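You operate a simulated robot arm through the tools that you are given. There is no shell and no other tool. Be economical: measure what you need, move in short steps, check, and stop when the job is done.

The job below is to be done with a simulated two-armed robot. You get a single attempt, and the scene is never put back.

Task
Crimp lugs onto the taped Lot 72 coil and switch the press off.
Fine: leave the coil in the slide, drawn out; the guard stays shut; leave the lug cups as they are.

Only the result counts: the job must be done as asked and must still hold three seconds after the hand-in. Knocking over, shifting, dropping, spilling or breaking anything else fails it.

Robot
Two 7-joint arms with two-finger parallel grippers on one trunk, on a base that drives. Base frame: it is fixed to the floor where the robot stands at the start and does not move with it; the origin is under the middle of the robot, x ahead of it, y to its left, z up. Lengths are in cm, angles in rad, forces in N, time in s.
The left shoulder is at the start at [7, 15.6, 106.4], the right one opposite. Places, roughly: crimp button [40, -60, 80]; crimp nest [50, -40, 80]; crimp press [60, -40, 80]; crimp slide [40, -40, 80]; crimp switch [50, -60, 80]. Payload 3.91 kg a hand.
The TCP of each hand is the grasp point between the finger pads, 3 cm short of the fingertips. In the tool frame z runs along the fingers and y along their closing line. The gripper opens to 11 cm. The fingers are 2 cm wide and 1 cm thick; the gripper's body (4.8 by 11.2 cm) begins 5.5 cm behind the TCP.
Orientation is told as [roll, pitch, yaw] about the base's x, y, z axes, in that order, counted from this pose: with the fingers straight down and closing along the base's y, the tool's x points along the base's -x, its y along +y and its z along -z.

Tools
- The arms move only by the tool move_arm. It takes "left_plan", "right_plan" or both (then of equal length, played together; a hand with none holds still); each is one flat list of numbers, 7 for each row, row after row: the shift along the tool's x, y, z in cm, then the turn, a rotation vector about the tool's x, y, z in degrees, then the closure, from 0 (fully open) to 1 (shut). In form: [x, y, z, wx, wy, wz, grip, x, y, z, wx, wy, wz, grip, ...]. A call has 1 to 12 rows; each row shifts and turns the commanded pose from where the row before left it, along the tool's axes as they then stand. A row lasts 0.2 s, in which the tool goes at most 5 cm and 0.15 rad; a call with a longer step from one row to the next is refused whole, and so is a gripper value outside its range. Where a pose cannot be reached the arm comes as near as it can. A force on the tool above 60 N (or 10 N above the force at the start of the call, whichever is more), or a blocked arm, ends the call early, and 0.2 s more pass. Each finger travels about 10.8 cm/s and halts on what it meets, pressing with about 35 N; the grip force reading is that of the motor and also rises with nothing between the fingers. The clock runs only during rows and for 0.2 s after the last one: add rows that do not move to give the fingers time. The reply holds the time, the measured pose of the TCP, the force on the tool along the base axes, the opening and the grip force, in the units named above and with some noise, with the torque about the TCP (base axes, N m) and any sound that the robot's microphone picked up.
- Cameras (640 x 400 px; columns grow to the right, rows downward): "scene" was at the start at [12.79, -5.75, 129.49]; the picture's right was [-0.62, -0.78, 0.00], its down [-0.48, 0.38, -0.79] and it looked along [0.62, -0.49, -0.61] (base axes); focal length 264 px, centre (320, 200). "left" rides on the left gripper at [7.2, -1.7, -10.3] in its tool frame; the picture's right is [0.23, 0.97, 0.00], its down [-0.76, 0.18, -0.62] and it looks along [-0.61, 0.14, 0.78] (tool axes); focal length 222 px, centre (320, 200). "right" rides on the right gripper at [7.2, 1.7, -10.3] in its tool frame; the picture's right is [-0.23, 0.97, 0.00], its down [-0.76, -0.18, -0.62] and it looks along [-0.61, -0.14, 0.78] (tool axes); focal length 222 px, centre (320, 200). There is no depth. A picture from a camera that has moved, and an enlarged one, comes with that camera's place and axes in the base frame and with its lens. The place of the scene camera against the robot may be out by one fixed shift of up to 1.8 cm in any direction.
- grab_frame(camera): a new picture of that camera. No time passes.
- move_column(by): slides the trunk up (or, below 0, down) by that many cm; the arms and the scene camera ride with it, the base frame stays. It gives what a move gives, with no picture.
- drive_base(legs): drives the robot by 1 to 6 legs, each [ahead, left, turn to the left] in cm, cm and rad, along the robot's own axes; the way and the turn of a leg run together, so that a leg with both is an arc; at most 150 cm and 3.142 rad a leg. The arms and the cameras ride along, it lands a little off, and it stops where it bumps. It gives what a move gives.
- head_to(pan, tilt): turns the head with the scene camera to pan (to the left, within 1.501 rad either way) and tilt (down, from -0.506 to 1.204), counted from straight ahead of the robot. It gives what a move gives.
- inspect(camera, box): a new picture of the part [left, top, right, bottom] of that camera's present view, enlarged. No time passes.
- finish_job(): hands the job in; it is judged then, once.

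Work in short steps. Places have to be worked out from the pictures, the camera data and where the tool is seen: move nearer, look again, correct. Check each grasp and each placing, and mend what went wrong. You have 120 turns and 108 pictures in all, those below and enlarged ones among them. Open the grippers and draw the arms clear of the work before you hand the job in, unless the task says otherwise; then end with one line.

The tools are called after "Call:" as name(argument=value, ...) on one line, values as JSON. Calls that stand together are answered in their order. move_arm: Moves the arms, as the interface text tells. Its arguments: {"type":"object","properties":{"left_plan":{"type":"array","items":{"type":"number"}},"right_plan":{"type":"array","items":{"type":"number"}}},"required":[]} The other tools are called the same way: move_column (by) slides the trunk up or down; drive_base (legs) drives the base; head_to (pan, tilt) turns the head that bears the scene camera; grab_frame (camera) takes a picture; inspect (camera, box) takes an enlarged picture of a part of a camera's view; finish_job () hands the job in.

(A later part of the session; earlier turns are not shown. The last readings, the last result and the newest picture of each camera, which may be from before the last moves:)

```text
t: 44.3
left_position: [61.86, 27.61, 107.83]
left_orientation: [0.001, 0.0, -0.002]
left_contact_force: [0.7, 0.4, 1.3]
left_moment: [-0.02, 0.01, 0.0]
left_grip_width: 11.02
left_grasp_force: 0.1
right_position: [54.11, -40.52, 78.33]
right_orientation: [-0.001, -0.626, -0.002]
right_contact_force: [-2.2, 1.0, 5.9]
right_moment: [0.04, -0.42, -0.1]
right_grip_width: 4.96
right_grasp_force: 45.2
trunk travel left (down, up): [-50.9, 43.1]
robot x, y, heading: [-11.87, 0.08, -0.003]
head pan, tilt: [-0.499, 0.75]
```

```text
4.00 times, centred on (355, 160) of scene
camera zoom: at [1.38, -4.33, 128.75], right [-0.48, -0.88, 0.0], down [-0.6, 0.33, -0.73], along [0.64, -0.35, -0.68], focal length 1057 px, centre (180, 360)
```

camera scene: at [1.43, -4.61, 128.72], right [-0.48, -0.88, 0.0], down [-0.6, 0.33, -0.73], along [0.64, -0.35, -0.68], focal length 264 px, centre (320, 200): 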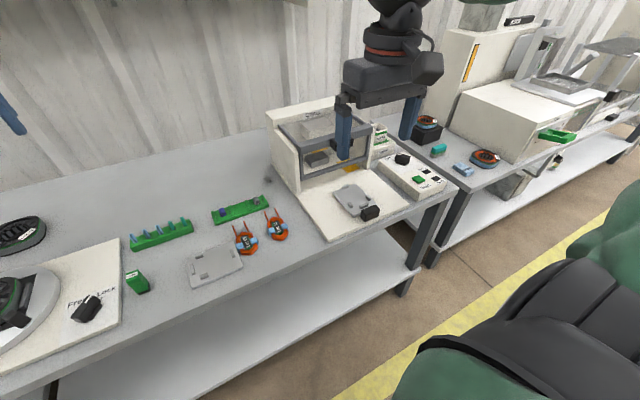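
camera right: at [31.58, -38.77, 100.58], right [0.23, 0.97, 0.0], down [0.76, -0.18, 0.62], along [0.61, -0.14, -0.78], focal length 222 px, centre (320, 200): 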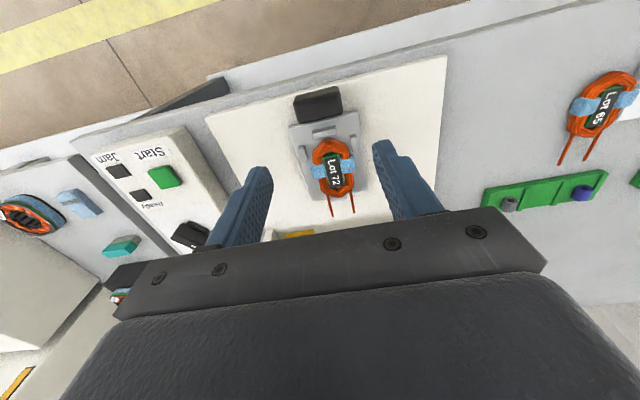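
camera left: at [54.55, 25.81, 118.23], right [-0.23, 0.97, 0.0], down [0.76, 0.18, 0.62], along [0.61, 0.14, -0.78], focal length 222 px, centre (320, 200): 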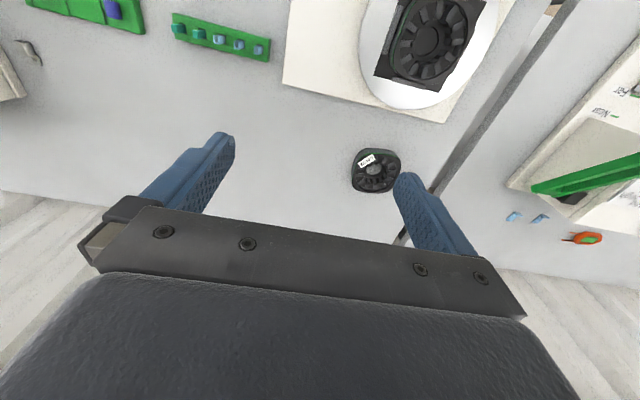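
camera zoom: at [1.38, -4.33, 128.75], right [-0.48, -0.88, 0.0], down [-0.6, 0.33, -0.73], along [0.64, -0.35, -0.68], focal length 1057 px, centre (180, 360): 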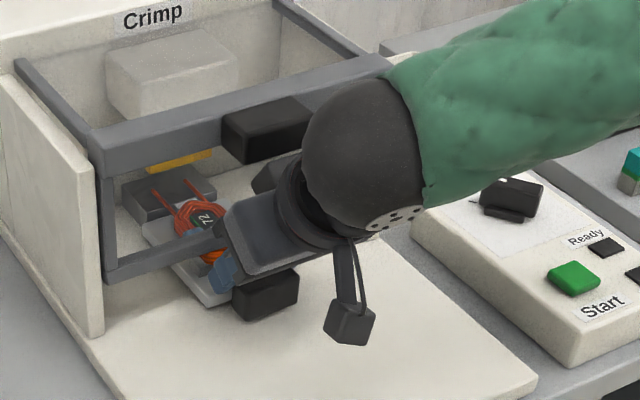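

The fingers slipped along the handle while the slide stayed put: it's at its end stop. Open and withdraw along the finger axis, then bring the hand upright and up.

Call:
move_arm(right_plan=[0, 0, 0, 0, 0, 0, 0.5, 0, 0, 0, 0, 0, 0, 0.4, 0, 0, -2, 0, 0, 0, 0.4, 0, 0, -4, 0, 0, 0, 0.4, 0, 0, -4, 0, 0, 0, 0.4, 0, 0, -4, 0, 0, 0, 0.4, 0, 0, -3, 0, 8, 0, 0.4, 0, 0, -2, 0, 8, 0, 0.4, 0, 0, 0, 0, 8, 0, 0.4, 0, 0, 0, 0, 8, 0, 0.4, 0, 0, 0, 0, 3.8, 0, 0.4, 0, 0, 0, 0, 0, 0, 0.4])

Call:
inspect(camera="scene", box=[300, 110, 480, 230])

Call:
grab_frame(camera="right")

```text
t: 46.9
left_position: [61.9, 27.4, 107.96]
left_orientation: [0.001, -0.002, -0.002]
left_contact_force: [-0.2, 0.0, 1.0]
left_moment: [-0.01, 0.05, 0.01]
left_grip_width: 11.01
left_grasp_force: 0.2
right_position: [43.03, -40.62, 93.78]
right_orientation: [0.0, 0.002, 0.001]
right_contact_force: [-0.5, 0.4, -0.2]
right_moment: [-0.01, 0.01, -0.03]
right_grip_width: 6.65
right_grasp_force: 0.1
trunk travel left (down, up): [-50.9, 43.1]
robot x, y, heading: [-11.7, 0.14, 0.001]
head pan, tilt: [-0.499, 0.75]
```

```text
3.33 times, centred on (390, 170) of scene
camera zoom: at [1.38, -4.36, 128.74], right [-0.48, -0.88, 0.0], down [-0.6, 0.33, -0.73], along [0.64, -0.35, -0.68], focal length 881 px, centre (87, 300)
```

zoom: 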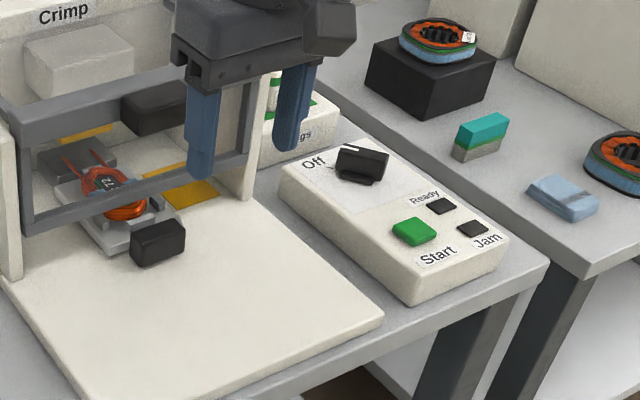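

```text
34 pictures are left
camera right: at [35.72, -38.78, 103.93], right [0.23, 0.97, 0.0], down [0.76, -0.18, 0.62], along [0.6, -0.14, -0.78], focal length 222 px, centre (320, 200)
```

right: 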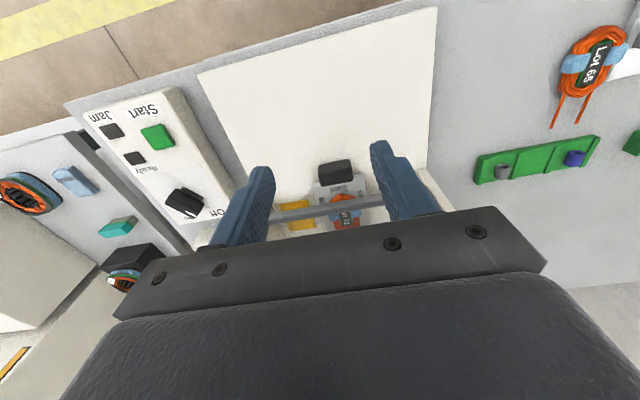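

Slide is fully in with leads on the die, and the guard is shut. Next, the power knob: move the hand to above the panel for a close view.

Call:
move_arm(right_plan=[0, -4.5, 0, 0, 0, 0, 0.5, 0, -4.5, 0, 0, 0, 0, 0.5, 0, -4.5, 0, 0, 0, 0, 0.5, 0, -4.5, 0, 0, 0, 0, 0.5, 0, -2, 0, 0, 0, 0, 0.5, 0, 0, 0, 0, 0, 0, 0.5])

Call:
inspect(camera="right", box=[240, 60, 420, 230])

```text
t: 48.3
left_position: [61.86, 27.45, 107.94]
left_orientation: [0.001, -0.001, -0.004]
left_contact_force: [0.8, 0.2, 0.2]
left_moment: [-0.01, 0.0, -0.05]
left_grip_width: 10.99
left_grasp_force: 0.0
right_position: [42.95, -60.58, 93.74]
right_orientation: [0.002, 0.002, 0.0]
right_contact_force: [-0.8, -0.1, -0.6]
right_moment: [0.02, 0.0, 0.0]
right_grip_width: 5.49
right_grasp_force: 0.1
trunk travel left (down, up): [-50.9, 43.1]
robot x, y, heading: [-11.52, -0.11, -0.006]
head pan, tilt: [-0.499, 0.75]
```

```text
2.35 times, centred on (330, 145) of right
camera zoom: at [35.63, -58.86, 103.91], right [0.23, 0.97, 0.0], down [0.76, -0.18, 0.62], along [0.61, -0.14, -0.78], focal length 523 px, centre (296, 329)
```

zoom: 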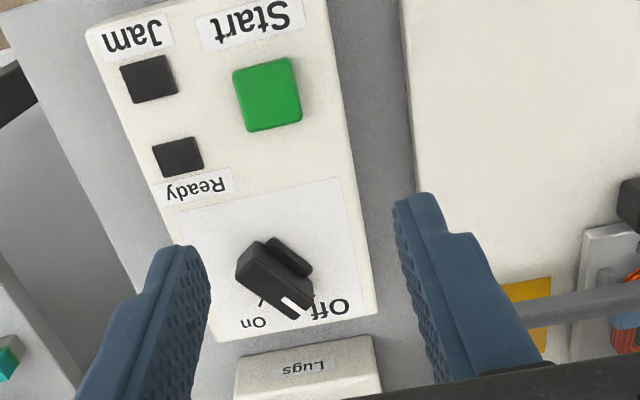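

Panel geometry: Start button ≈ (42.2, -61.7, 76.5), knob ≈ (51.9, -63.9, top 77.7). Enlarge the knob to see its pointer and marks.

Call:
inspect(camera="right", box=[290, 140, 370, 210])

```text
5.71 times, centred on (330, 175) of right
camera zoom: at [35.63, -58.86, 103.91], right [0.23, 0.97, 0.0], down [0.76, -0.18, 0.62], along [0.61, -0.14, -0.78], focal length 1269 px, centre (263, 343)
```

zoom: 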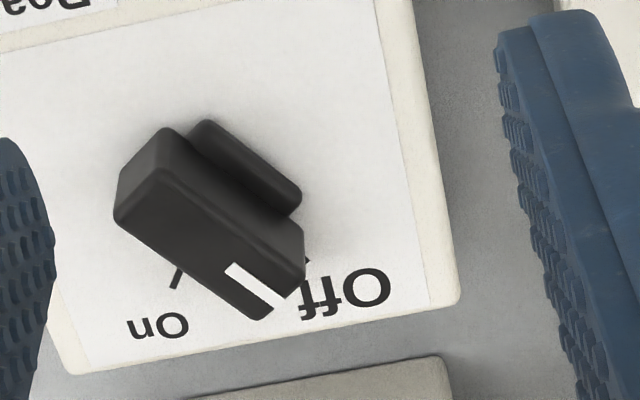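

The knob is a bar 4.4×1.9 cm pointing ~+39° (toward Off, +y side); On is at about -35°. I'll move above it, yaw the gripper to match the bar, and look.

Call:
move_arm(right_plan=[-3.1, -1.15, 2, 0, 0, 0, 0.5, -3.1, -1.15, 2, 0, 0, 0, 0.5, -3.1, -1.15, 2, 0, 0, 0, 0.5, 0, 0, 0, 0, 0, -7.8, 0.5, 0, 0, 0, 0, 0, -7.8, 0.5, 0, 0, 0, 0, 0, -7.8, 0.5, 0, 0, 0, 0, 0, -7.8, 0.5, 0, 0, 0, 0, 0, -7.8, 0.5, 0, 0, 0, 0, 0, 0, 0.5])

Call:
inspect(camera="right", box=[240, 60, 400, 210])

```text
t: 50.3
left_position: [61.8, 27.42, 107.87]
left_orientation: [0.0, 0.0, -0.002]
left_contact_force: [0.3, 0.9, 1.0]
left_moment: [0.01, -0.01, 0.0]
left_grip_width: 10.98
left_grasp_force: 0.0
right_position: [52.18, -63.97, 87.76]
right_orientation: [0.003, 0.0, 0.682]
right_contact_force: [0.7, 0.7, -0.7]
right_moment: [-0.03, 0.0, 0.0]
right_grip_width: 5.51
right_grasp_force: 0.0
trunk travel left (down, up): [-50.9, 43.1]
robot x, y, heading: [-11.6, 0.09, -0.004]
head pan, tilt: [-0.499, 0.75]
```

```text
2.67 times, centred on (320, 135) of right
camera zoom: at [45.45, -67.16, 97.85], right [-0.44, 0.9, 0.0], down [0.7, 0.34, 0.62], along [0.56, 0.27, -0.78], focal length 592 px, centre (320, 373)
```

zoom: 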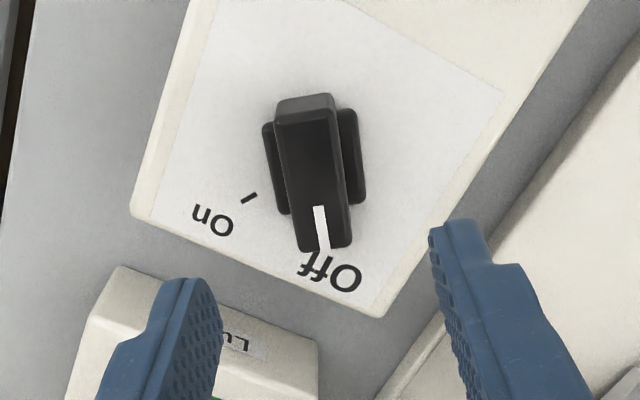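

Knob centre ≈ (51.9, -64.1), top z ≈ 78.5; tool nearly aligned. Trim yaw 4°, shift -0.2, and descend 6.5 cm.

Call:
move_arm(right_plan=[0, -0.2, 2, 0, 0, 4, 0.5, 0, 0, 2.5, 0, 0, 0, 0.5, 0, 0, 2, 0, 0, 0, 0.5, 0, 0, 0, 0, 0, 0, 0.5])

Call:
inspect(camera="right", box=[240, 60, 400, 210])

```text
t: 51.3
left_position: [61.79, 27.45, 107.72]
left_orientation: [0.002, 0.001, -0.003]
left_contact_force: [0.0, 0.1, 1.0]
left_moment: [-0.02, 0.02, 0.01]
left_grip_width: 11.01
left_grasp_force: 0.0
right_position: [52.4, -64.09, 81.38]
right_orientation: [0.001, 0.004, 0.609]
right_contact_force: [-0.5, 0.7, 0.7]
right_moment: [0.02, -0.01, 0.0]
right_grip_width: 5.5
right_grasp_force: 0.0
trunk travel left (down, up): [-50.9, 43.1]
robot x, y, heading: [-11.87, 0.08, -0.003]
head pan, tilt: [-0.499, 0.75]
```

```text
2.67 times, centred on (320, 135) of right
camera zoom: at [45.38, -66.92, 91.41], right [-0.37, 0.93, 0.0], down [0.73, 0.29, 0.62], along [0.58, 0.23, -0.78], focal length 592 px, centre (320, 373)
```

zoom: 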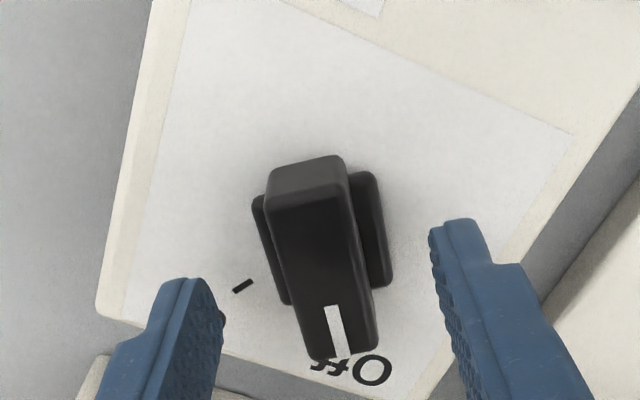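

Tips at the knob's top, well centred. Descend 1.5 cm and close on the knob.

Call:
move_arm(right_plan=[0, 0, 0.8, 0, 0, 0, 0.5, 0, 0, 0.7, 0, 0, 0, 0.6, 0, 0, 0, 0, 0, 0, 0.75, 0, 0, 0, 0, 0, 0, 0.95, 0, 0, 0, 0, 0, 0, 0.95])

Call:
inspect(camera="right", box=[240, 60, 400, 210])

```text
t: 52.5
left_position: [61.79, 27.5, 107.78]
left_orientation: [-0.002, 0.0, -0.002]
left_contact_force: [0.1, 0.9, 0.2]
left_moment: [-0.02, 0.01, -0.02]
left_grip_width: 11.01
left_grasp_force: 0.2
right_position: [52.33, -64.09, 79.73]
right_orientation: [0.005, 0.002, 0.611]
right_contact_force: [-12.1, 15.8, -5.2]
right_moment: [0.37, -0.42, 0.03]
right_grip_width: 2.02
right_grasp_force: 44.8
trunk travel left (down, up): [-50.9, 43.1]
robot x, y, heading: [-11.81, 0.26, -0.005]
head pan, tilt: [-0.499, 0.75]
```

```text
2.67 times, centred on (320, 135) of right
camera zoom: at [45.29, -66.84, 89.88], right [-0.37, 0.93, 0.0], down [0.73, 0.29, 0.62], along [0.58, 0.23, -0.78], focal length 592 px, centre (320, 373)
```

zoom: 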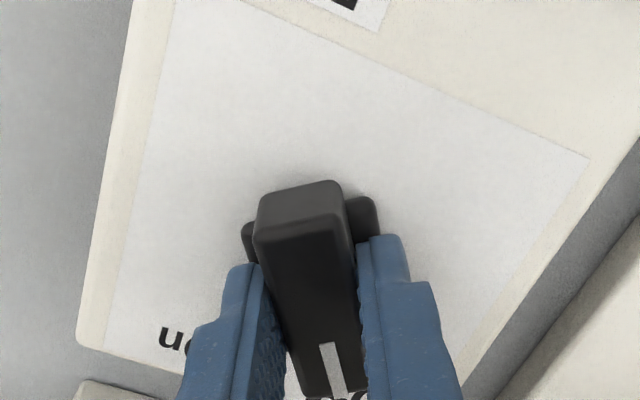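

Knob gripped (2.0 cm). Twist clockwise (from above) 68° toward On.

Call:
move_arm(right_plan=[0, 0, 0, 0, 0, 8.5, 0.95, 0, 0, 0, 0, 0, 8.5, 0.95, 0, 0, 0, 0, 0, 8.5, 0.95, 0, 0, 0, 0, 0, 8.5, 0.95, 0, 0, 0, 0, 0, 8.5, 0.95, 0, 0, 0, 0, 0, 8.5, 0.95, 0, 0, 0, 0, 0, 8.5, 0.95, 0, 0, 0, 0, 0, 8.5, 0.95, 0, 0, 0, 0, 0, 0, 0.95])

Call:
inspect(camera="scene", box=[360, 130, 480, 230])

```text
t: 54.5
left_position: [61.82, 27.46, 107.97]
left_orientation: [0.001, 0.0, -0.004]
left_contact_force: [0.3, -0.2, -0.2]
left_moment: [0.0, 0.0, -0.03]
left_grip_width: 11.0
left_grasp_force: 0.1
right_position: [52.35, -64.02, 79.84]
right_orientation: [0.001, 0.001, -0.582]
right_contact_force: [-18.7, 12.0, -5.4]
right_moment: [0.69, 1.18, -0.05]
right_grip_width: 1.98
right_grasp_force: 45.1
trunk travel left (down, up): [-50.9, 43.1]
robot x, y, heading: [-12.01, -0.04, -0.006]
head pan, tilt: [-0.499, 0.75]
```

```text
4.00 times, centred on (420, 180) of scene
camera zoom: at [1.33, -4.34, 128.75], right [-0.48, -0.88, 0.0], down [-0.6, 0.33, -0.73], along [0.64, -0.35, -0.68], focal length 1057 px, centre (-80, 280)
```

zoom: 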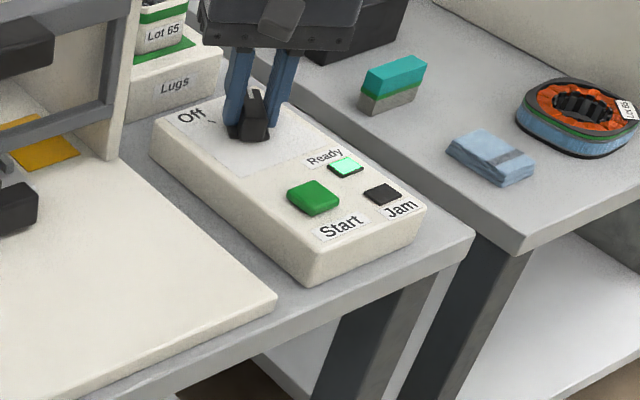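

Ready is lit: power on and interlocks satisfied. Release, lift, square the hand, close fingers and hover over Start.

Call:
move_arm(right_plan=[0, 0, 0, 0, 0, 0, 0.7, 0, 0, 0, 0, 0, 0, 0.6, 0, 0, -3, 0, 0, 0, 0.6, 0, 0, -3.5, 0, 0, 0, 0.8, 0, 0, 0, 0, 0, -8.3, 1, 0, 0, 0, 0, 0, -8.3, 1, 0, 0, 0, 0, 0, -8.3, 1, 0, 0, 0, 0, 0, -8.4, 1, 3.4, 0.7, 0, 0, 0, 0, 1, 3.4, 0.8, 0, 0, 0, 0, 1, 3.3, 0.8, 1.5, 0, 0, 0, 1, 0, 0, 0, 0, 0, 0, 1])

Call:
inspect(camera="right", box=[230, 60, 410, 220])

Call:
inspect(camera="scene", box=[360, 130, 480, 230])

```text
t: 57.1
left_position: [61.99, 27.21, 107.76]
left_orientation: [-0.001, -0.001, -0.004]
left_contact_force: [-0.5, -0.6, 0.1]
left_moment: [0.02, 0.0, 0.01]
left_grip_width: 10.98
left_grasp_force: 0.1
right_position: [42.25, -62.09, 84.54]
right_orientation: [0.003, 0.001, 0.003]
right_contact_force: [-0.3, -0.9, 0.4]
right_moment: [0.03, 0.0, 0.0]
right_grip_width: 0.0
right_grasp_force: 35.0
trunk travel left (down, up): [-50.9, 43.1]
robot x, y, heading: [-11.44, -0.12, -0.004]
head pan, tilt: [-0.499, 0.75]
heard: click
```

```text
2.50 times, centred on (320, 140) of right
camera zoom: at [34.93, -60.39, 94.71], right [0.22, 0.97, 0.0], down [0.76, -0.18, 0.62], along [0.61, -0.14, -0.78], focal length 555 px, centre (320, 350)
```

zoom: 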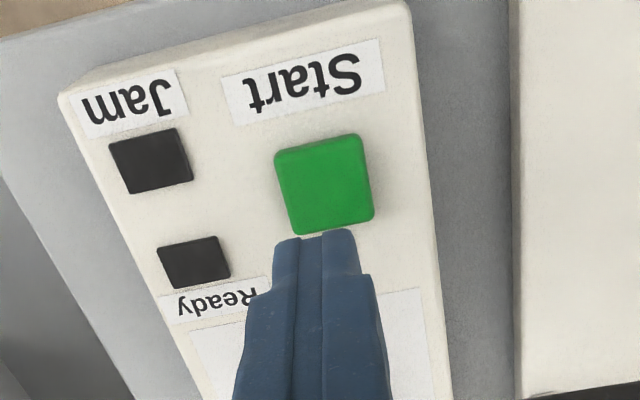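

```text
4.00 times, centred on (420, 180) of scene
camera zoom: at [1.42, -4.45, 128.69], right [-0.48, -0.88, 0.0], down [-0.6, 0.33, -0.73], along [0.64, -0.35, -0.68], focal length 1057 px, centre (-80, 280)
```

zoom: 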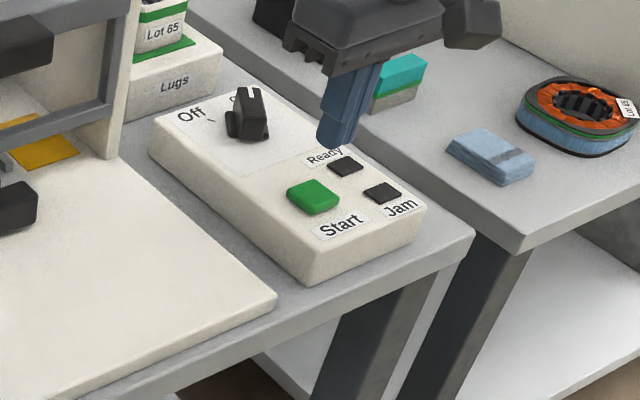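

Ready has gone out after a click; I need to see the knob's actual position. Enlarge the knob in the scene view.

Call:
inspect(camera="scene", box=[395, 145, 465, 200])

Call:
inspect(camera="scene", box=[295, 110, 405, 210])

```text
7.27 times, centred on (430, 172) of scene
camera zoom: at [1.42, -4.45, 128.69], right [-0.48, -0.88, 0.0], down [-0.6, 0.33, -0.73], along [0.64, -0.35, -0.68], focal length 1922 px, centre (-480, 400)
```

zoom: 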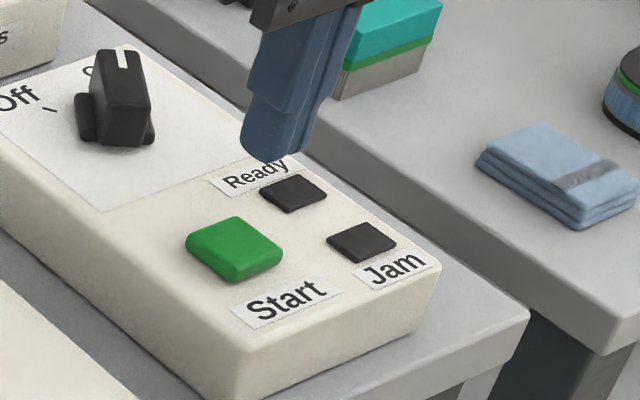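

```text
4.00 times, centred on (350, 160) of scene
camera zoom: at [1.42, -4.45, 128.69], right [-0.48, -0.88, 0.0], down [-0.6, 0.33, -0.73], along [0.64, -0.35, -0.68], focal length 1057 px, centre (200, 360)
```

zoom: 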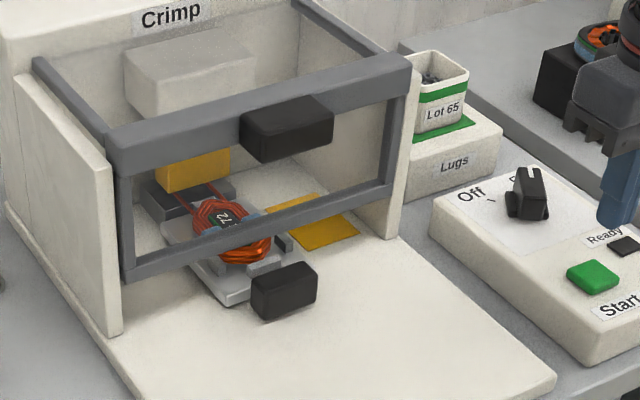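

The yellow ram has come down over the leads — the press seems to be in motion. I'll hold still for a second and look again before doing anything.

Call:
move_arm(right_plan=[0, 0, 0, 0, 0, 0, 1, 0, 0, 0, 0, 0, 0, 1, 0, 0, 0, 0, 0, 0, 1, 0, 0, 0, 0, 0, 0, 1, 0, 0, 0, 0, 0, 0, 1, 0, 0, 0, 0, 0, 0, 1])

Call:
inspect(camera="scene", box=[320, 110, 480, 230])

```text
t: 58.5
left_position: [61.9, 27.44, 107.71]
left_orientation: [-0.001, 0.001, -0.002]
left_contact_force: [0.0, 0.2, 0.0]
left_moment: [-0.01, -0.03, -0.04]
left_grip_width: 11.01
left_grasp_force: 0.0
right_position: [42.25, -62.03, 84.69]
right_orientation: [0.0, 0.002, 0.004]
right_contact_force: [-0.3, -0.4, 0.4]
right_moment: [-0.02, 0.03, 0.0]
right_grip_width: 0.01
right_grasp_force: 35.3
trunk travel left (down, up): [-50.9, 43.1]
robot x, y, heading: [-11.76, -0.03, -0.004]
head pan, tilt: [-0.499, 0.75]
```

```text
3.33 times, centred on (400, 170) of scene
camera zoom: at [1.4, -4.38, 128.73], right [-0.48, -0.88, 0.0], down [-0.6, 0.33, -0.73], along [0.64, -0.35, -0.68], focal length 881 px, centre (53, 300)
```

zoom: 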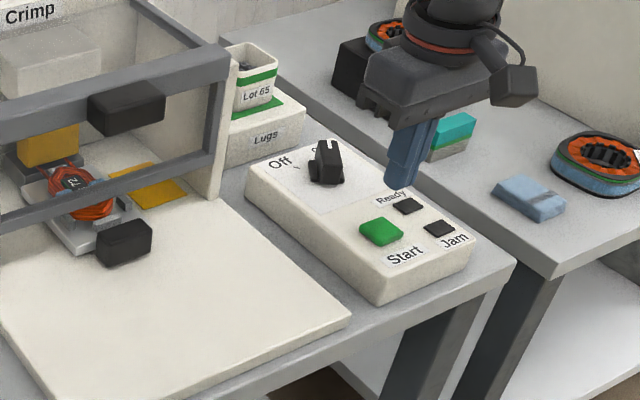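

The ram sits lower than before and Ready/Jam are both dark, so a cycle may be running. Wait another 2.4 s and re-check closely.

Call:
move_arm(right_plan=[0, 0, 0, 0, 0, 0, 1, 0, 0, 0, 0, 0, 0, 1, 0, 0, 0, 0, 0, 0, 1, 0, 0, 0, 0, 0, 0, 1, 0, 0, 0, 0, 0, 0, 1, 0, 0, 0, 0, 0, 0, 1, 0, 0, 0, 0, 0, 0, 1, 0, 0, 0, 0, 0, 0, 1, 0, 0, 0, 0, 0, 0, 1, 0, 0, 0, 0, 0, 0, 1, 0, 0, 0, 0, 0, 0, 1])

Call:
inspect(camera="scene", box=[295, 110, 405, 210])

Call:
inspect(camera="scene", box=[370, 140, 460, 220])

```text
t: 60.9
left_position: [61.84, 27.38, 107.82]
left_orientation: [-0.001, 0.0, -0.003]
left_contact_force: [0.4, 0.6, -0.4]
left_moment: [0.01, -0.06, -0.03]
left_grip_width: 10.98
left_grasp_force: 0.2
right_position: [42.32, -61.87, 84.65]
right_orientation: [0.001, 0.002, 0.004]
right_contact_force: [-0.7, 0.7, 0.2]
right_moment: [0.0, 0.03, -0.01]
right_grip_width: 0.0
right_grasp_force: 34.8
trunk travel left (down, up): [-50.9, 43.1]
robot x, y, heading: [-11.7, 0.19, -0.001]
head pan, tilt: [-0.499, 0.75]
```

```text
4.00 times, centred on (350, 160) of scene
camera zoom: at [1.39, -4.37, 128.73], right [-0.48, -0.88, 0.0], down [-0.6, 0.33, -0.73], along [0.64, -0.35, -0.68], focal length 1057 px, centre (200, 360)
```

zoom: 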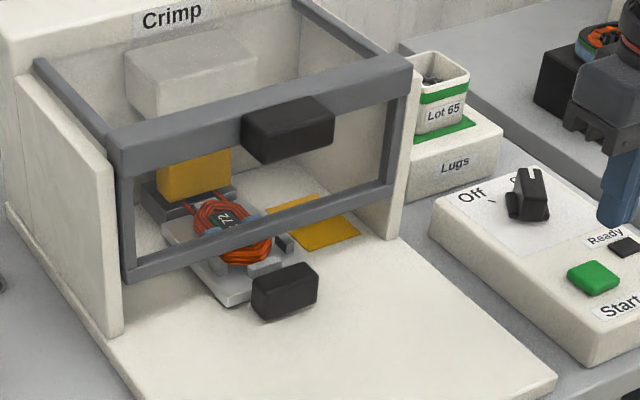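

```text
5.00 times, centred on (415, 180) of scene
camera zoom: at [1.39, -4.37, 128.73], right [-0.48, -0.88, 0.0], down [-0.6, 0.33, -0.73], along [0.64, -0.35, -0.68], focal length 1322 px, centre (-155, 300)
```

zoom: 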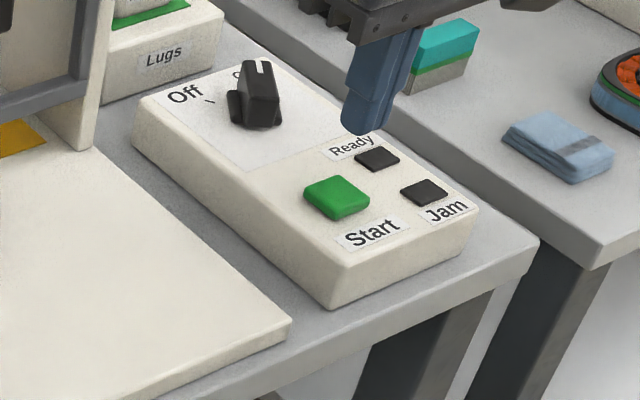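

The ram is slowly descending: a crimp cycle is indeed running. I'll keep waiting without touching anything.

Call:
move_arm(right_plan=[0, 0, 0, 0, 0, 0, 1, 0, 0, 0, 0, 0, 0, 1, 0, 0, 0, 0, 0, 0, 1, 0, 0, 0, 0, 0, 0, 1, 0, 0, 0, 0, 0, 0, 1, 0, 0, 0, 0, 0, 0, 1, 0, 0, 0, 0, 0, 0, 1, 0, 0, 0, 0, 0, 0, 1, 0, 0, 0, 0, 0, 0, 1, 0, 0, 0, 0, 0, 0, 1, 0, 0, 0, 0, 0, 0, 1, 0, 0, 0, 0, 0, 0, 1])

Call:
inspect(camera="scene", box=[330, 110, 450, 210])

```text
t: 63.5
left_position: [61.8, 27.4, 107.9]
left_orientation: [0.0, 0.0, -0.001]
left_contact_force: [-0.2, 0.3, 0.1]
left_moment: [0.02, 0.06, -0.01]
left_grip_width: 10.97
left_grasp_force: 0.0
right_position: [42.19, -62.01, 84.69]
right_orientation: [0.0, 0.003, 0.004]
right_contact_force: [0.0, -0.5, -0.2]
right_moment: [0.0, 0.01, 0.0]
right_grip_width: 0.0
right_grasp_force: 34.8
trunk travel left (down, up): [-50.9, 43.1]
robot x, y, heading: [-11.72, -0.48, -0.002]
head pan, tilt: [-0.499, 0.75]
```

```text
4.00 times, centred on (390, 160) of scene
camera zoom: at [1.39, -4.37, 128.73], right [-0.48, -0.88, 0.0], down [-0.6, 0.33, -0.73], along [0.64, -0.35, -0.68], focal length 1057 px, centre (40, 360)
```

zoom: 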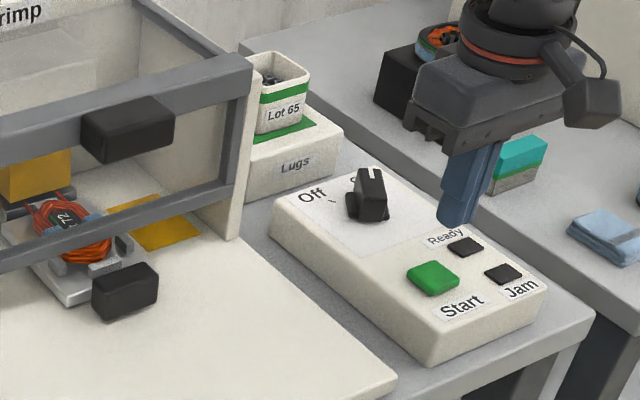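

Still running (20 pictures left, so I'll use them sparingly). Wait about 5 s more.

Call:
move_arm(right_plan=[0, 0, 0, 0, 0, 0, 1, 0, 0, 0, 0, 0, 0, 1, 0, 0, 0, 0, 0, 0, 1, 0, 0, 0, 0, 0, 0, 1, 0, 0, 0, 0, 0, 0, 1, 0, 0, 0, 0, 0, 0, 1, 0, 0, 0, 0, 0, 0, 1, 0, 0, 0, 0, 0, 0, 1, 0, 0, 0, 0, 0, 0, 1, 0, 0, 0, 0, 0, 0, 1, 0, 0, 0, 0, 0, 0, 1, 0, 0, 0, 0, 0, 0, 1])

Call:
move_arm(right_plan=[0, 0, 0, 0, 0, 0, 1, 0, 0, 0, 0, 0, 0, 1, 0, 0, 0, 0, 0, 0, 1, 0, 0, 0, 0, 0, 0, 1, 0, 0, 0, 0, 0, 0, 1, 0, 0, 0, 0, 0, 0, 1, 0, 0, 0, 0, 0, 0, 1, 0, 0, 0, 0, 0, 0, 1, 0, 0, 0, 0, 0, 0, 1, 0, 0, 0, 0, 0, 0, 1, 0, 0, 0, 0, 0, 0, 1, 0, 0, 0, 0, 0, 0, 1])

Call:
inspect(camera="scene", box=[330, 110, 450, 210])

```text
t: 66.1
left_position: [61.75, 27.39, 107.92]
left_orientation: [0.002, -0.001, -0.003]
left_contact_force: [-0.7, -0.1, -0.8]
left_moment: [-0.01, 0.0, 0.01]
left_grip_width: 11.0
left_grasp_force: 0.0
right_position: [42.31, -62.0, 84.62]
right_orientation: [-0.002, 0.002, 0.005]
right_contact_force: [-0.1, 0.4, 0.8]
right_moment: [-0.01, 0.05, -0.03]
right_grip_width: 0.0
right_grasp_force: 35.0
trunk travel left (down, up): [-50.9, 43.1]
robot x, y, heading: [-11.97, -0.11, -0.003]
head pan, tilt: [-0.499, 0.75]
```

```text
t: 68.7
left_position: [61.77, 27.42, 107.84]
left_orientation: [0.0, -0.001, 0.0]
left_contact_force: [0.2, -0.7, -0.8]
left_moment: [0.01, 0.0, -0.01]
left_grip_width: 10.98
left_grasp_force: 0.1
right_position: [42.16, -62.1, 84.63]
right_orientation: [0.0, 0.002, 0.005]
right_contact_force: [-0.1, 0.0, -0.1]
right_moment: [0.01, 0.0, 0.0]
right_grip_width: 0.0
right_grasp_force: 34.7
trunk travel left (down, up): [-50.9, 43.1]
robot x, y, heading: [-11.86, -0.38, 0.001]
head pan, tilt: [-0.499, 0.75]
```

```text
4.00 times, centred on (390, 160) of scene
camera zoom: at [1.39, -4.37, 128.73], right [-0.48, -0.88, 0.0], down [-0.6, 0.33, -0.73], along [0.64, -0.35, -0.68], focal length 1057 px, centre (40, 360)
```

zoom: 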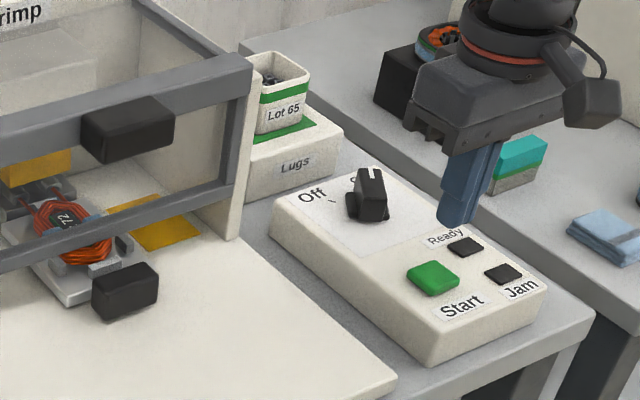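

The ram is rising again with grey lugs on the leads. Wait ~4 s for the cycle to finish.

Call:
move_arm(right_plan=[0, 0, 0, 0, 0, 0, 1, 0, 0, 0, 0, 0, 0, 1, 0, 0, 0, 0, 0, 0, 1, 0, 0, 0, 0, 0, 0, 1, 0, 0, 0, 0, 0, 0, 1, 0, 0, 0, 0, 0, 0, 1, 0, 0, 0, 0, 0, 0, 1, 0, 0, 0, 0, 0, 0, 1, 0, 0, 0, 0, 0, 0, 1, 0, 0, 0, 0, 0, 0, 1, 0, 0, 0, 0, 0, 0, 1, 0, 0, 0, 0, 0, 0, 1])

Call:
move_arm(right_plan=[0, 0, 0, 0, 0, 0, 1, 0, 0, 0, 0, 0, 0, 1, 0, 0, 0, 0, 0, 0, 1, 0, 0, 0, 0, 0, 0, 1, 0, 0, 0, 0, 0, 0, 1, 0, 0, 0, 0, 0, 0, 1, 0, 0, 0, 0, 0, 0, 1, 0, 0, 0, 0, 0, 0, 1, 0, 0, 0, 0, 0, 0, 1])

Call:
inspect(camera="scene", box=[310, 110, 430, 210])

```text
t: 71.3
left_position: [61.8, 27.39, 107.8]
left_orientation: [0.001, 0.0, -0.003]
left_contact_force: [0.3, 0.1, 0.1]
left_moment: [0.01, 0.02, 0.03]
left_grip_width: 10.99
left_grasp_force: 0.0
right_position: [42.29, -61.98, 84.67]
right_orientation: [0.001, 0.003, 0.005]
right_contact_force: [-0.7, 0.6, -0.4]
right_moment: [0.01, 0.02, -0.01]
right_grip_width: 0.03
right_grasp_force: 34.7
trunk travel left (down, up): [-50.9, 43.1]
robot x, y, heading: [-11.51, -0.15, -0.001]
head pan, tilt: [-0.499, 0.75]
```

```text
t: 73.3
left_position: [61.72, 27.45, 107.92]
left_orientation: [0.0, 0.001, -0.002]
left_contact_force: [-0.3, -0.2, -0.5]
left_moment: [-0.01, -0.02, 0.02]
left_grip_width: 10.96
left_grasp_force: 0.1
right_position: [42.3, -61.96, 84.75]
right_orientation: [0.001, 0.002, 0.002]
right_contact_force: [0.1, 0.0, -0.8]
right_moment: [0.03, 0.02, -0.01]
right_grip_width: 0.0
right_grasp_force: 34.8
trunk travel left (down, up): [-50.9, 43.1]
robot x, y, heading: [-11.7, 0.38, -0.005]
head pan, tilt: [-0.499, 0.75]
```

```text
4.00 times, centred on (370, 160) of scene
camera zoom: at [1.39, -4.37, 128.73], right [-0.48, -0.88, 0.0], down [-0.6, 0.33, -0.73], along [0.64, -0.35, -0.68], focal length 1057 px, centre (120, 360)
```

zoom: 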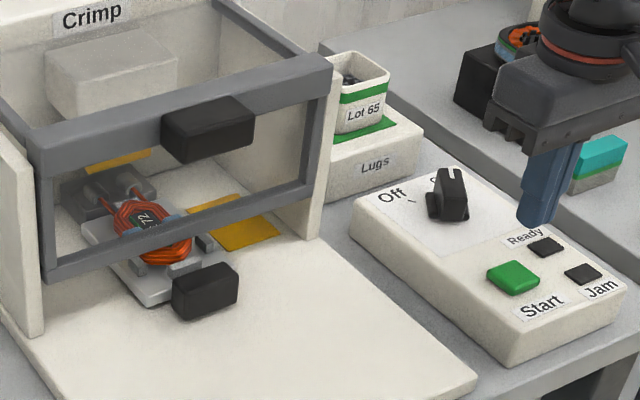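

Cycle complete: the ram is back up and both leads carry lugs. Now switch off: return over the knob with matching yaw, fingers at 4.4 cm, just above its top.

Call:
move_arm(right_plan=[0, 0, -1.6, 0, 0, 0, 1, -3.4, -0.7, 0, 0, 0, 0, 0.8, -3.4, -0.7, 0, 0, 0, 0, 0.6, -3.3, -0.65, 0, 0, 0, 0, 0.55, 0, 0, 0, 0, 0, 8.3, 0.55, 0, 0, 0, 0, 0, 8.3, 0.55, 0, 0, 0, 0, 0, 8.3, 0.55, 0, 0, 0, 0, 0, 8.4, 0.55, 0, 0, 2.5, 0, 0, 0, 0.55, 0, 0, 2, 0, 0, 0, 0.55, 0, 0, 0, 0, 0, 0, 0.55])

Call:
inspect(camera="right", box=[240, 60, 400, 210])

```text
t: 75.7
left_position: [61.73, 27.54, 107.77]
left_orientation: [0.0, 0.0, -0.001]
left_contact_force: [-0.8, 0.9, -0.6]
left_moment: [0.02, 0.05, -0.03]
left_grip_width: 11.0
left_grasp_force: 0.0
right_position: [52.21, -63.91, 81.69]
right_orientation: [0.001, 0.001, -0.579]
right_contact_force: [0.2, -0.6, 0.8]
right_moment: [-0.03, 0.02, -0.04]
right_grip_width: 4.92
right_grasp_force: 0.1
trunk travel left (down, up): [-50.9, 43.1]
robot x, y, heading: [-11.49, 0.07, -0.005]
head pan, tilt: [-0.499, 0.75]
```

```text
2.67 times, centred on (320, 135) of right
camera zoom: at [47.03, -58.5, 91.91], right [0.72, 0.69, 0.0], down [0.54, -0.57, 0.62], along [0.43, -0.45, -0.78], focal length 592 px, centre (320, 373)
```

zoom: 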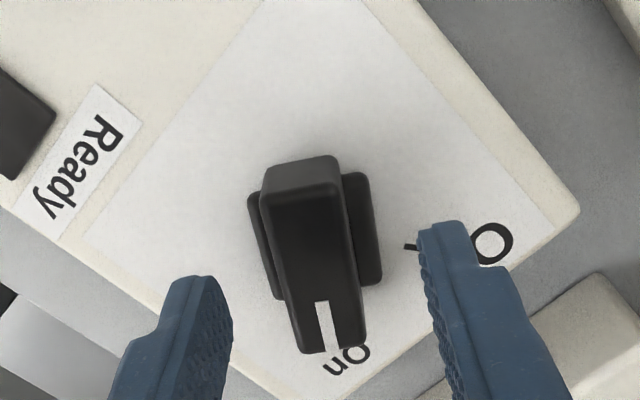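

Knob sits at On, aligned between the fingers. Lower 1.7 and grip.

Call:
move_arm(right_plan=[0, -0.1, 0.9, 0, 0, 0, 0.55, 0, 0, 0.9, 0, 0, 0, 0.6, 0, 0, 0, 0, 0, 0, 0.75, 0, 0, 0, 0, 0, 0, 0.95, 0, 0, 0, 0, 0, 0, 0.95])

Call:
move_arm(right_plan=[0, 0, 0, 0, 0, -8.5, 0.95, 0, 0, 0, 0, 0, -8.5, 0.95, 0, 0, 0, 0, 0, -8.5, 0.95, 0, 0, 0, 0, 0, -8.5, 0.95, 0, 0, 0, 0, 0, -8.5, 0.95, 0, 0, 0, 0, 0, -8.5, 0.95, 0, 0, 0, 0, 0, -8.5, 0.95, 0, 0, 0, 0, 0, -8.5, 0.95, 0, 0, 0, 0, 0, -2.5, 0.95, 0, 0, 0, 0, 0, 0, 0.95])

```text
t: 76.9
left_position: [61.77, 27.3, 107.84]
left_orientation: [0.001, 0.0, -0.003]
left_contact_force: [-1.2, -0.6, 0.8]
left_moment: [-0.03, 0.02, 0.01]
left_grip_width: 11.02
left_grasp_force: 0.0
right_position: [52.06, -63.92, 80.04]
right_orientation: [-0.001, 0.002, -0.577]
right_contact_force: [-0.7, -8.6, 0.0]
right_moment: [-0.58, -0.49, -0.1]
right_grip_width: 2.0
right_grasp_force: 44.5
trunk travel left (down, up): [-50.9, 43.1]
robot x, y, heading: [-11.8, 0.1, -0.005]
head pan, tilt: [-0.499, 0.75]
```

```text
t: 79.1
left_position: [61.81, 27.39, 108.04]
left_orientation: [0.001, -0.001, -0.003]
left_contact_force: [-0.7, -0.1, -0.3]
left_moment: [0.0, 0.01, 0.0]
left_grip_width: 10.99
left_grasp_force: 0.1
right_position: [52.17, -64.02, 79.96]
right_orientation: [0.001, 0.0, 0.653]
right_contact_force: [-6.7, -29.7, 3.3]
right_moment: [-0.87, -0.14, -1.11]
right_grip_width: 2.04
right_grasp_force: 45.0
trunk travel left (down, up): [-50.9, 43.1]
robot x, y, heading: [-11.75, -0.28, 0.001]
head pan, tilt: [-0.499, 0.75]
```

Knob turned back against its Off stop (1.1 Nm). Release, lift and square up, then check the knob.

Call:
move_arm(right_plan=[0, 0, 0, 0, 0, 0, 0.75, 0, 0, 0, 0, 0, 0, 0.6, 0, 0, -3, 0, 0, 0, 0.55, 0, 0, -4, 0, 0, 0, 0.5, 0, 0, -4, 0, 0, 7.5, 0.5, 0, 0, -2, 0, 0, 7.5, 0.5, 0, 0, 0, 0, 0, 7.5, 0.5, 0, 0, 0, 0, 0, 7.5, 0.5, 0, 0, 0, 0, 0, 7.4, 0.45, 3, 4, 0, 0, 0, 0, 0.4, 3, 4, 0, 0, 0, 0, 0.4, 0, 0, 0, 0, 0, 0, 0.4])

Call:
inspect(camera="scene", box=[310, 110, 430, 210])

```text
t: 81.7
left_position: [61.8, 27.32, 107.85]
left_orientation: [0.0, 0.0, -0.002]
left_contact_force: [-0.3, -1.0, 0.2]
left_moment: [0.01, -0.01, 0.01]
left_grip_width: 11.0
left_grasp_force: 0.0
right_position: [46.24, -56.05, 92.84]
right_orientation: [0.002, 0.001, 0.0]
right_contact_force: [-1.5, 0.5, -1.1]
right_moment: [0.05, 0.01, -0.03]
right_grip_width: 6.61
right_grasp_force: 0.1
trunk travel left (down, up): [-50.9, 43.1]
robot x, y, heading: [-12.41, -0.02, -0.007]
head pan, tilt: [-0.499, 0.75]
```

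```text
4.00 times, centred on (370, 160) of scene
camera zoom: at [1.42, -4.41, 128.73], right [-0.48, -0.88, 0.0], down [-0.6, 0.33, -0.73], along [0.64, -0.35, -0.68], focal length 1057 px, centre (120, 360)
```

zoom: 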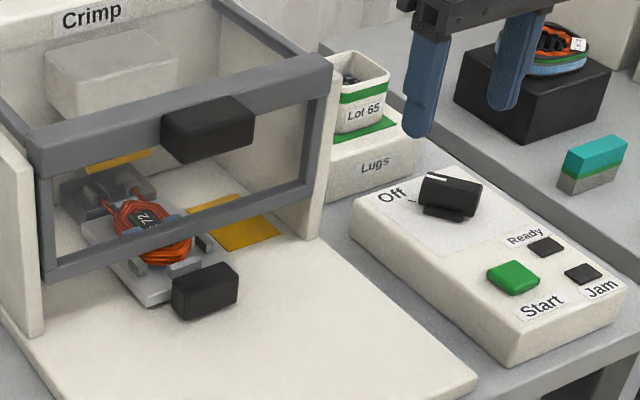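

Press is Off. Now line up for the slide handle (≈ rear x 52.2, y -40.4): move to the pre-approach point and tilt back 36°.

Call:
move_arm(right_plan=[0.7, 3.9, 0.6, 0, 0, 0, 0.4, 0.7, 3.9, 0.6, 0, 0, 0, 0.4, 0.7, 3.9, 0.6, 0, 0, 0, 0.4, 0.7, 3.85, 0.6, 0, 0, 0, 0.4, 0, 0, 0, 0, -7.2, 0, 0.4, 0, 0, 0, 0, -7.2, 0, 0.4, 0, 0, 0, 0, -7.2, 0, 0.4, 0, 0, 0, 0, -7.2, 0, 0.4, 0, 0, 0, 0, -7, 0, 0.4, 0, 0, 4, 0, 0, 0, 0.4, 0, 0, 4, 0, 0, 0, 0.4, 0, 0, 0, 0, 0, 0, 0.4])

Call:
inspect(camera="right", box=[180, 80, 460, 260])

```text
t: 84.3
left_position: [61.74, 27.37, 107.82]
left_orientation: [0.0, 0.001, -0.003]
left_contact_force: [-1.3, -0.3, 0.4]
left_moment: [-0.01, 0.02, 0.02]
left_grip_width: 10.98
left_grasp_force: 0.1
right_position: [47.9, -40.32, 84.17]
right_orientation: [0.0, -0.623, 0.001]
right_contact_force: [1.0, -1.3, 0.5]
right_moment: [0.01, 0.0, 0.01]
right_grip_width: 6.6
right_grasp_force: 0.1
trunk travel left (down, up): [-50.9, 43.1]
robot x, y, heading: [-11.91, 0.15, -0.004]
head pan, tilt: [-0.499, 0.75]
```

```text
2.22 times, centred on (320, 170) of right
camera zoom: at [36.03, -38.66, 88.08], right [0.18, 0.97, 0.13], down [0.25, -0.18, 0.95], along [0.95, -0.14, -0.28], focal length 494 px, centre (320, 267)
```

zoom: 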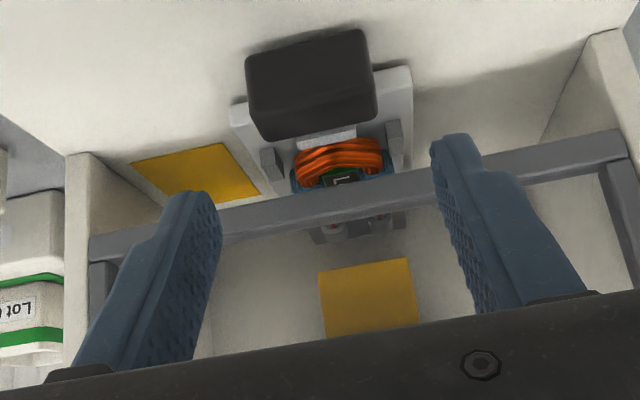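

Handle spans x ≈ 51.1–53.0, y ≈ -40.3. Approach to TCP (51.5, 78.2) and close on it.

Call:
move_arm(right_plan=[0.28, 0, 2.3, 0, 0, 0, 0.4, 0.28, 0, 2.3, 0, 0, 0, 0.4, 0, 0, 2.3, 0, 0, 0, 0.4, 0, 0, 0, 0, 0, 0, 0.45, 0, 0, 0, 0, 0, 0, 0.52, 0, 0, 0, 0, 0, 0, 0.65, 0, 0, 0, 0, 0, 0, 0.65])

Call:
inspect(camera="right", box=[180, 80, 460, 260])

```text
t: 85.9
left_position: [61.85, 27.31, 107.88]
left_orientation: [0.0, 0.0, -0.004]
left_contact_force: [0.6, -0.8, -0.9]
left_moment: [0.0, 0.03, 0.01]
left_grip_width: 11.0
left_grasp_force: 0.0
right_position: [51.85, -40.51, 78.33]
right_orientation: [0.0, -0.622, 0.0]
right_contact_force: [0.5, -13.2, 2.4]
right_moment: [-0.86, 0.16, -0.13]
right_grip_width: 4.99
right_grasp_force: 45.3
trunk travel left (down, up): [-50.9, 43.1]
robot x, y, heading: [-12.22, -0.15, -0.001]
head pan, tilt: [-0.499, 0.75]
```

```text
2.22 times, centred on (320, 170) of right
camera zoom: at [39.76, -38.83, 82.16], right [0.18, 0.97, 0.13], down [0.25, -0.18, 0.95], along [0.95, -0.14, -0.28], focal length 494 px, centre (320, 267)
```

zoom: 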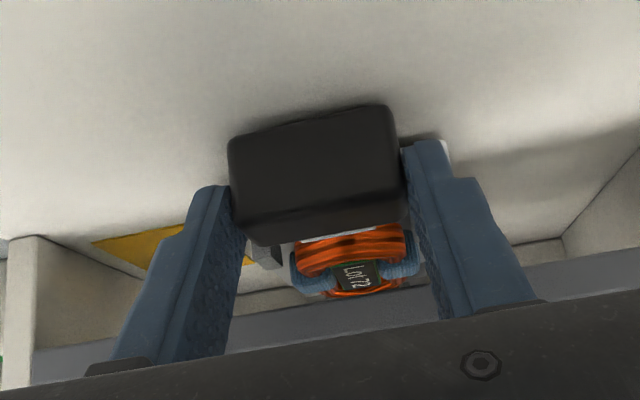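

Gripped (5.0 cm). Draw the slide out along -x, 7.5 cm first.

Call:
move_arm(right_plan=[0, -0.15, 0, 0, 0, 0, 0.65, 0.81, 0, -0.58, 0, 0, 0, 0.65, 1, 0, -0.72, 0, 0, 0, 0.65, 1, 0, -0.72, 0, 0, 0, 0.65, 1, 0, -0.72, 0, 0, 0, 0.65, 1, 0, -0.72, 0, 0, 0, 0.65, 1, 0, -0.72, 0, 0, 0, 0.65, 0, 0, 0, 0, 0, 0, 0.65])

Call:
inspect(camera="scene", box=[290, 110, 410, 210])

```text
t: 87.7
left_position: [61.92, 27.36, 107.79]
left_orientation: [0.001, 0.0, -0.004]
left_contact_force: [1.3, -0.3, 0.1]
left_moment: [0.02, 0.0, 0.02]
left_grip_width: 11.01
left_grasp_force: 0.1
right_position: [44.48, -40.64, 78.21]
right_orientation: [0.001, -0.624, 0.0]
right_contact_force: [1.0, -15.9, 8.4]
right_moment: [-1.14, -0.13, -0.02]
right_grip_width: 5.02
right_grasp_force: 44.7
trunk travel left (down, up): [-50.9, 43.1]
robot x, y, heading: [-11.76, -0.01, -0.003]
head pan, tilt: [-0.499, 0.75]
```

```text
4.00 times, centred on (350, 160) of scene
camera zoom: at [1.36, -4.43, 128.74], right [-0.48, -0.88, 0.0], down [-0.6, 0.33, -0.73], along [0.64, -0.35, -0.68], focal length 1057 px, centre (200, 360)
```

zoom: 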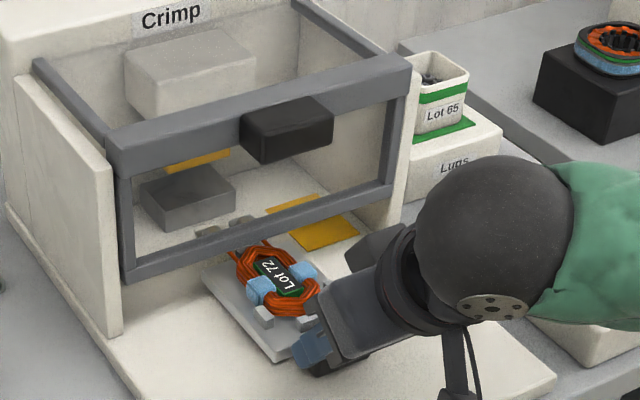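

Slide and coil (with lugs) come out together. Continue the remaining ~6.7 cm, relaxing y slightly.

Call:
move_arm(right_plan=[1, -0.15, -0.72, 0, 0, 0, 0.65, 1, 0, -0.72, 0, 0, 0, 0.65, 1, 0, -0.72, 0, 0, 0, 0.65, 1, 0, -0.72, 0, 0, 0, 0.65, 1, 0, -0.72, 0, 0, 0, 0.65, 0.4, 0, -0.29, 0, 0, 0, 0.65, 0, 0, 0, 0, 0, 0, 0.65])

```text
t: 89.1
left_position: [61.71, 27.68, 107.86]
left_orientation: [0.003, -0.003, 0.0]
left_contact_force: [0.2, -0.2, 0.0]
left_moment: [0.05, 0.0, 0.0]
left_grip_width: 10.98
left_grasp_force: 0.0
right_position: [39.36, -40.54, 78.09]
right_orientation: [0.013, -0.635, 0.005]
right_contact_force: [1.4, 22.9, 20.8]
right_moment: [0.65, -0.58, -0.51]
right_grip_width: 5.01
right_grasp_force: 45.2
right hand out of reach, approached as far as the arm can: row 5, 6
trunk travel left (down, up): [-50.9, 43.1]
robot x, y, heading: [-12.0, 0.1, -0.001]
head pan, tilt: [-0.499, 0.75]
stopped in row 7 (right hand): the force on the tool passed its limit at 64 N (the readings are from after the stop); the commanded pose is now the measured one
```

Tilted pose ran out of reach at x 39.4 with ~1.4 cm left. Release, return upright about the grasp point, and look before regripping.

Call:
move_arm(right_plan=[0, 0, 0, 0, 0, 0, 0.5, 0, 0, 0, 0, 0, 0, 0.4, 0, 0, -0.3, 0, 7.2, 0, 0.4, 0, 0, 0, 0, 7.2, 0, 0.4, 0, 0, 0, 0, 7.2, 0, 0.4, 0, 0, 0, 0, 7.2, 0, 0.4, 0, 0, 0, 0, 7.2, 0, 0.4, 0, 0, 0, 0, 0, 0, 0.4])

Call:
inspect(camera="right", box=[180, 80, 460, 260])

```text
t: 90.9
left_position: [61.62, 27.7, 107.92]
left_orientation: [0.0, 0.0, 0.0]
left_contact_force: [0.0, 0.3, -0.7]
left_moment: [0.01, -0.02, 0.0]
left_grip_width: 10.99
left_grasp_force: 0.0
right_position: [39.09, -40.87, 78.23]
right_orientation: [0.009, 0.0, 0.011]
right_contact_force: [0.8, -1.0, 0.1]
right_moment: [0.0, -0.01, 0.02]
right_grip_width: 6.61
right_grasp_force: 0.2
trunk travel left (down, up): [-50.9, 43.1]
robot x, y, heading: [-12.01, 0.41, 0.002]
head pan, tilt: [-0.499, 0.75]
```

```text
2.22 times, centred on (320, 170) of right
camera zoom: at [31.78, -39.25, 88.27], right [0.22, 0.98, 0.01], down [0.76, -0.17, 0.62], along [0.61, -0.13, -0.78], focal length 494 px, centre (320, 267)
```

zoom: 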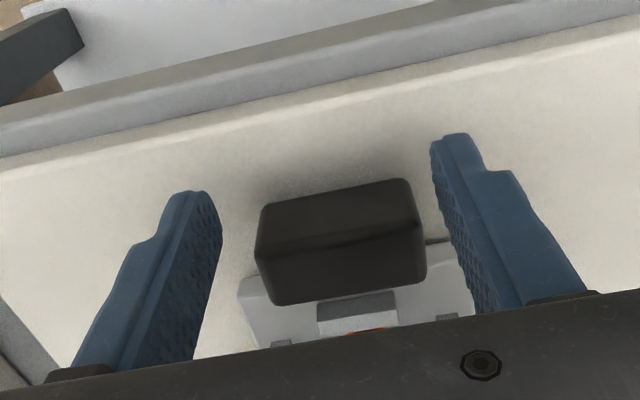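

Handle is ~1.4 cm ahead of the TCP and 0.3 to +y. Move forward 1.0, +0.3 y, grip, and pull out the last bit to the stop.

Call:
move_arm(right_plan=[-1, 0.3, 0, 0, 0, 0, 0.4, 0, 0, 0, 0, 0, 0, 0.47, 0, 0, 0, 0, 0, 0, 0.52, 0, 0, 0, 0, 0, 0, 0.65, 0, 0, 0, 0, 0, 0, 0.65, 0.7, 0, 0, 0, 0, 0, 0.65, 0.7, 0, 0, 0, 0, 0, 0.65, 0, 0, 0, 0, 0, 0, 0.65])

```text
t: 92.7
left_position: [61.83, 27.42, 107.91]
left_orientation: [0.0, 0.001, 0.001]
left_contact_force: [-0.5, 0.0, 0.1]
left_moment: [0.02, 0.0, 0.0]
left_grip_width: 10.99
left_grasp_force: 0.1
right_position: [38.83, -40.58, 78.17]
right_orientation: [0.007, 0.001, 0.007]
right_contact_force: [2.2, -21.4, 8.2]
right_moment: [-1.76, -0.29, -0.28]
right_grip_width: 4.98
right_grasp_force: 45.1
trunk travel left (down, up): [-50.9, 43.1]
robot x, y, heading: [-11.8, 0.37, -0.001]
head pan, tilt: [-0.499, 0.75]
```

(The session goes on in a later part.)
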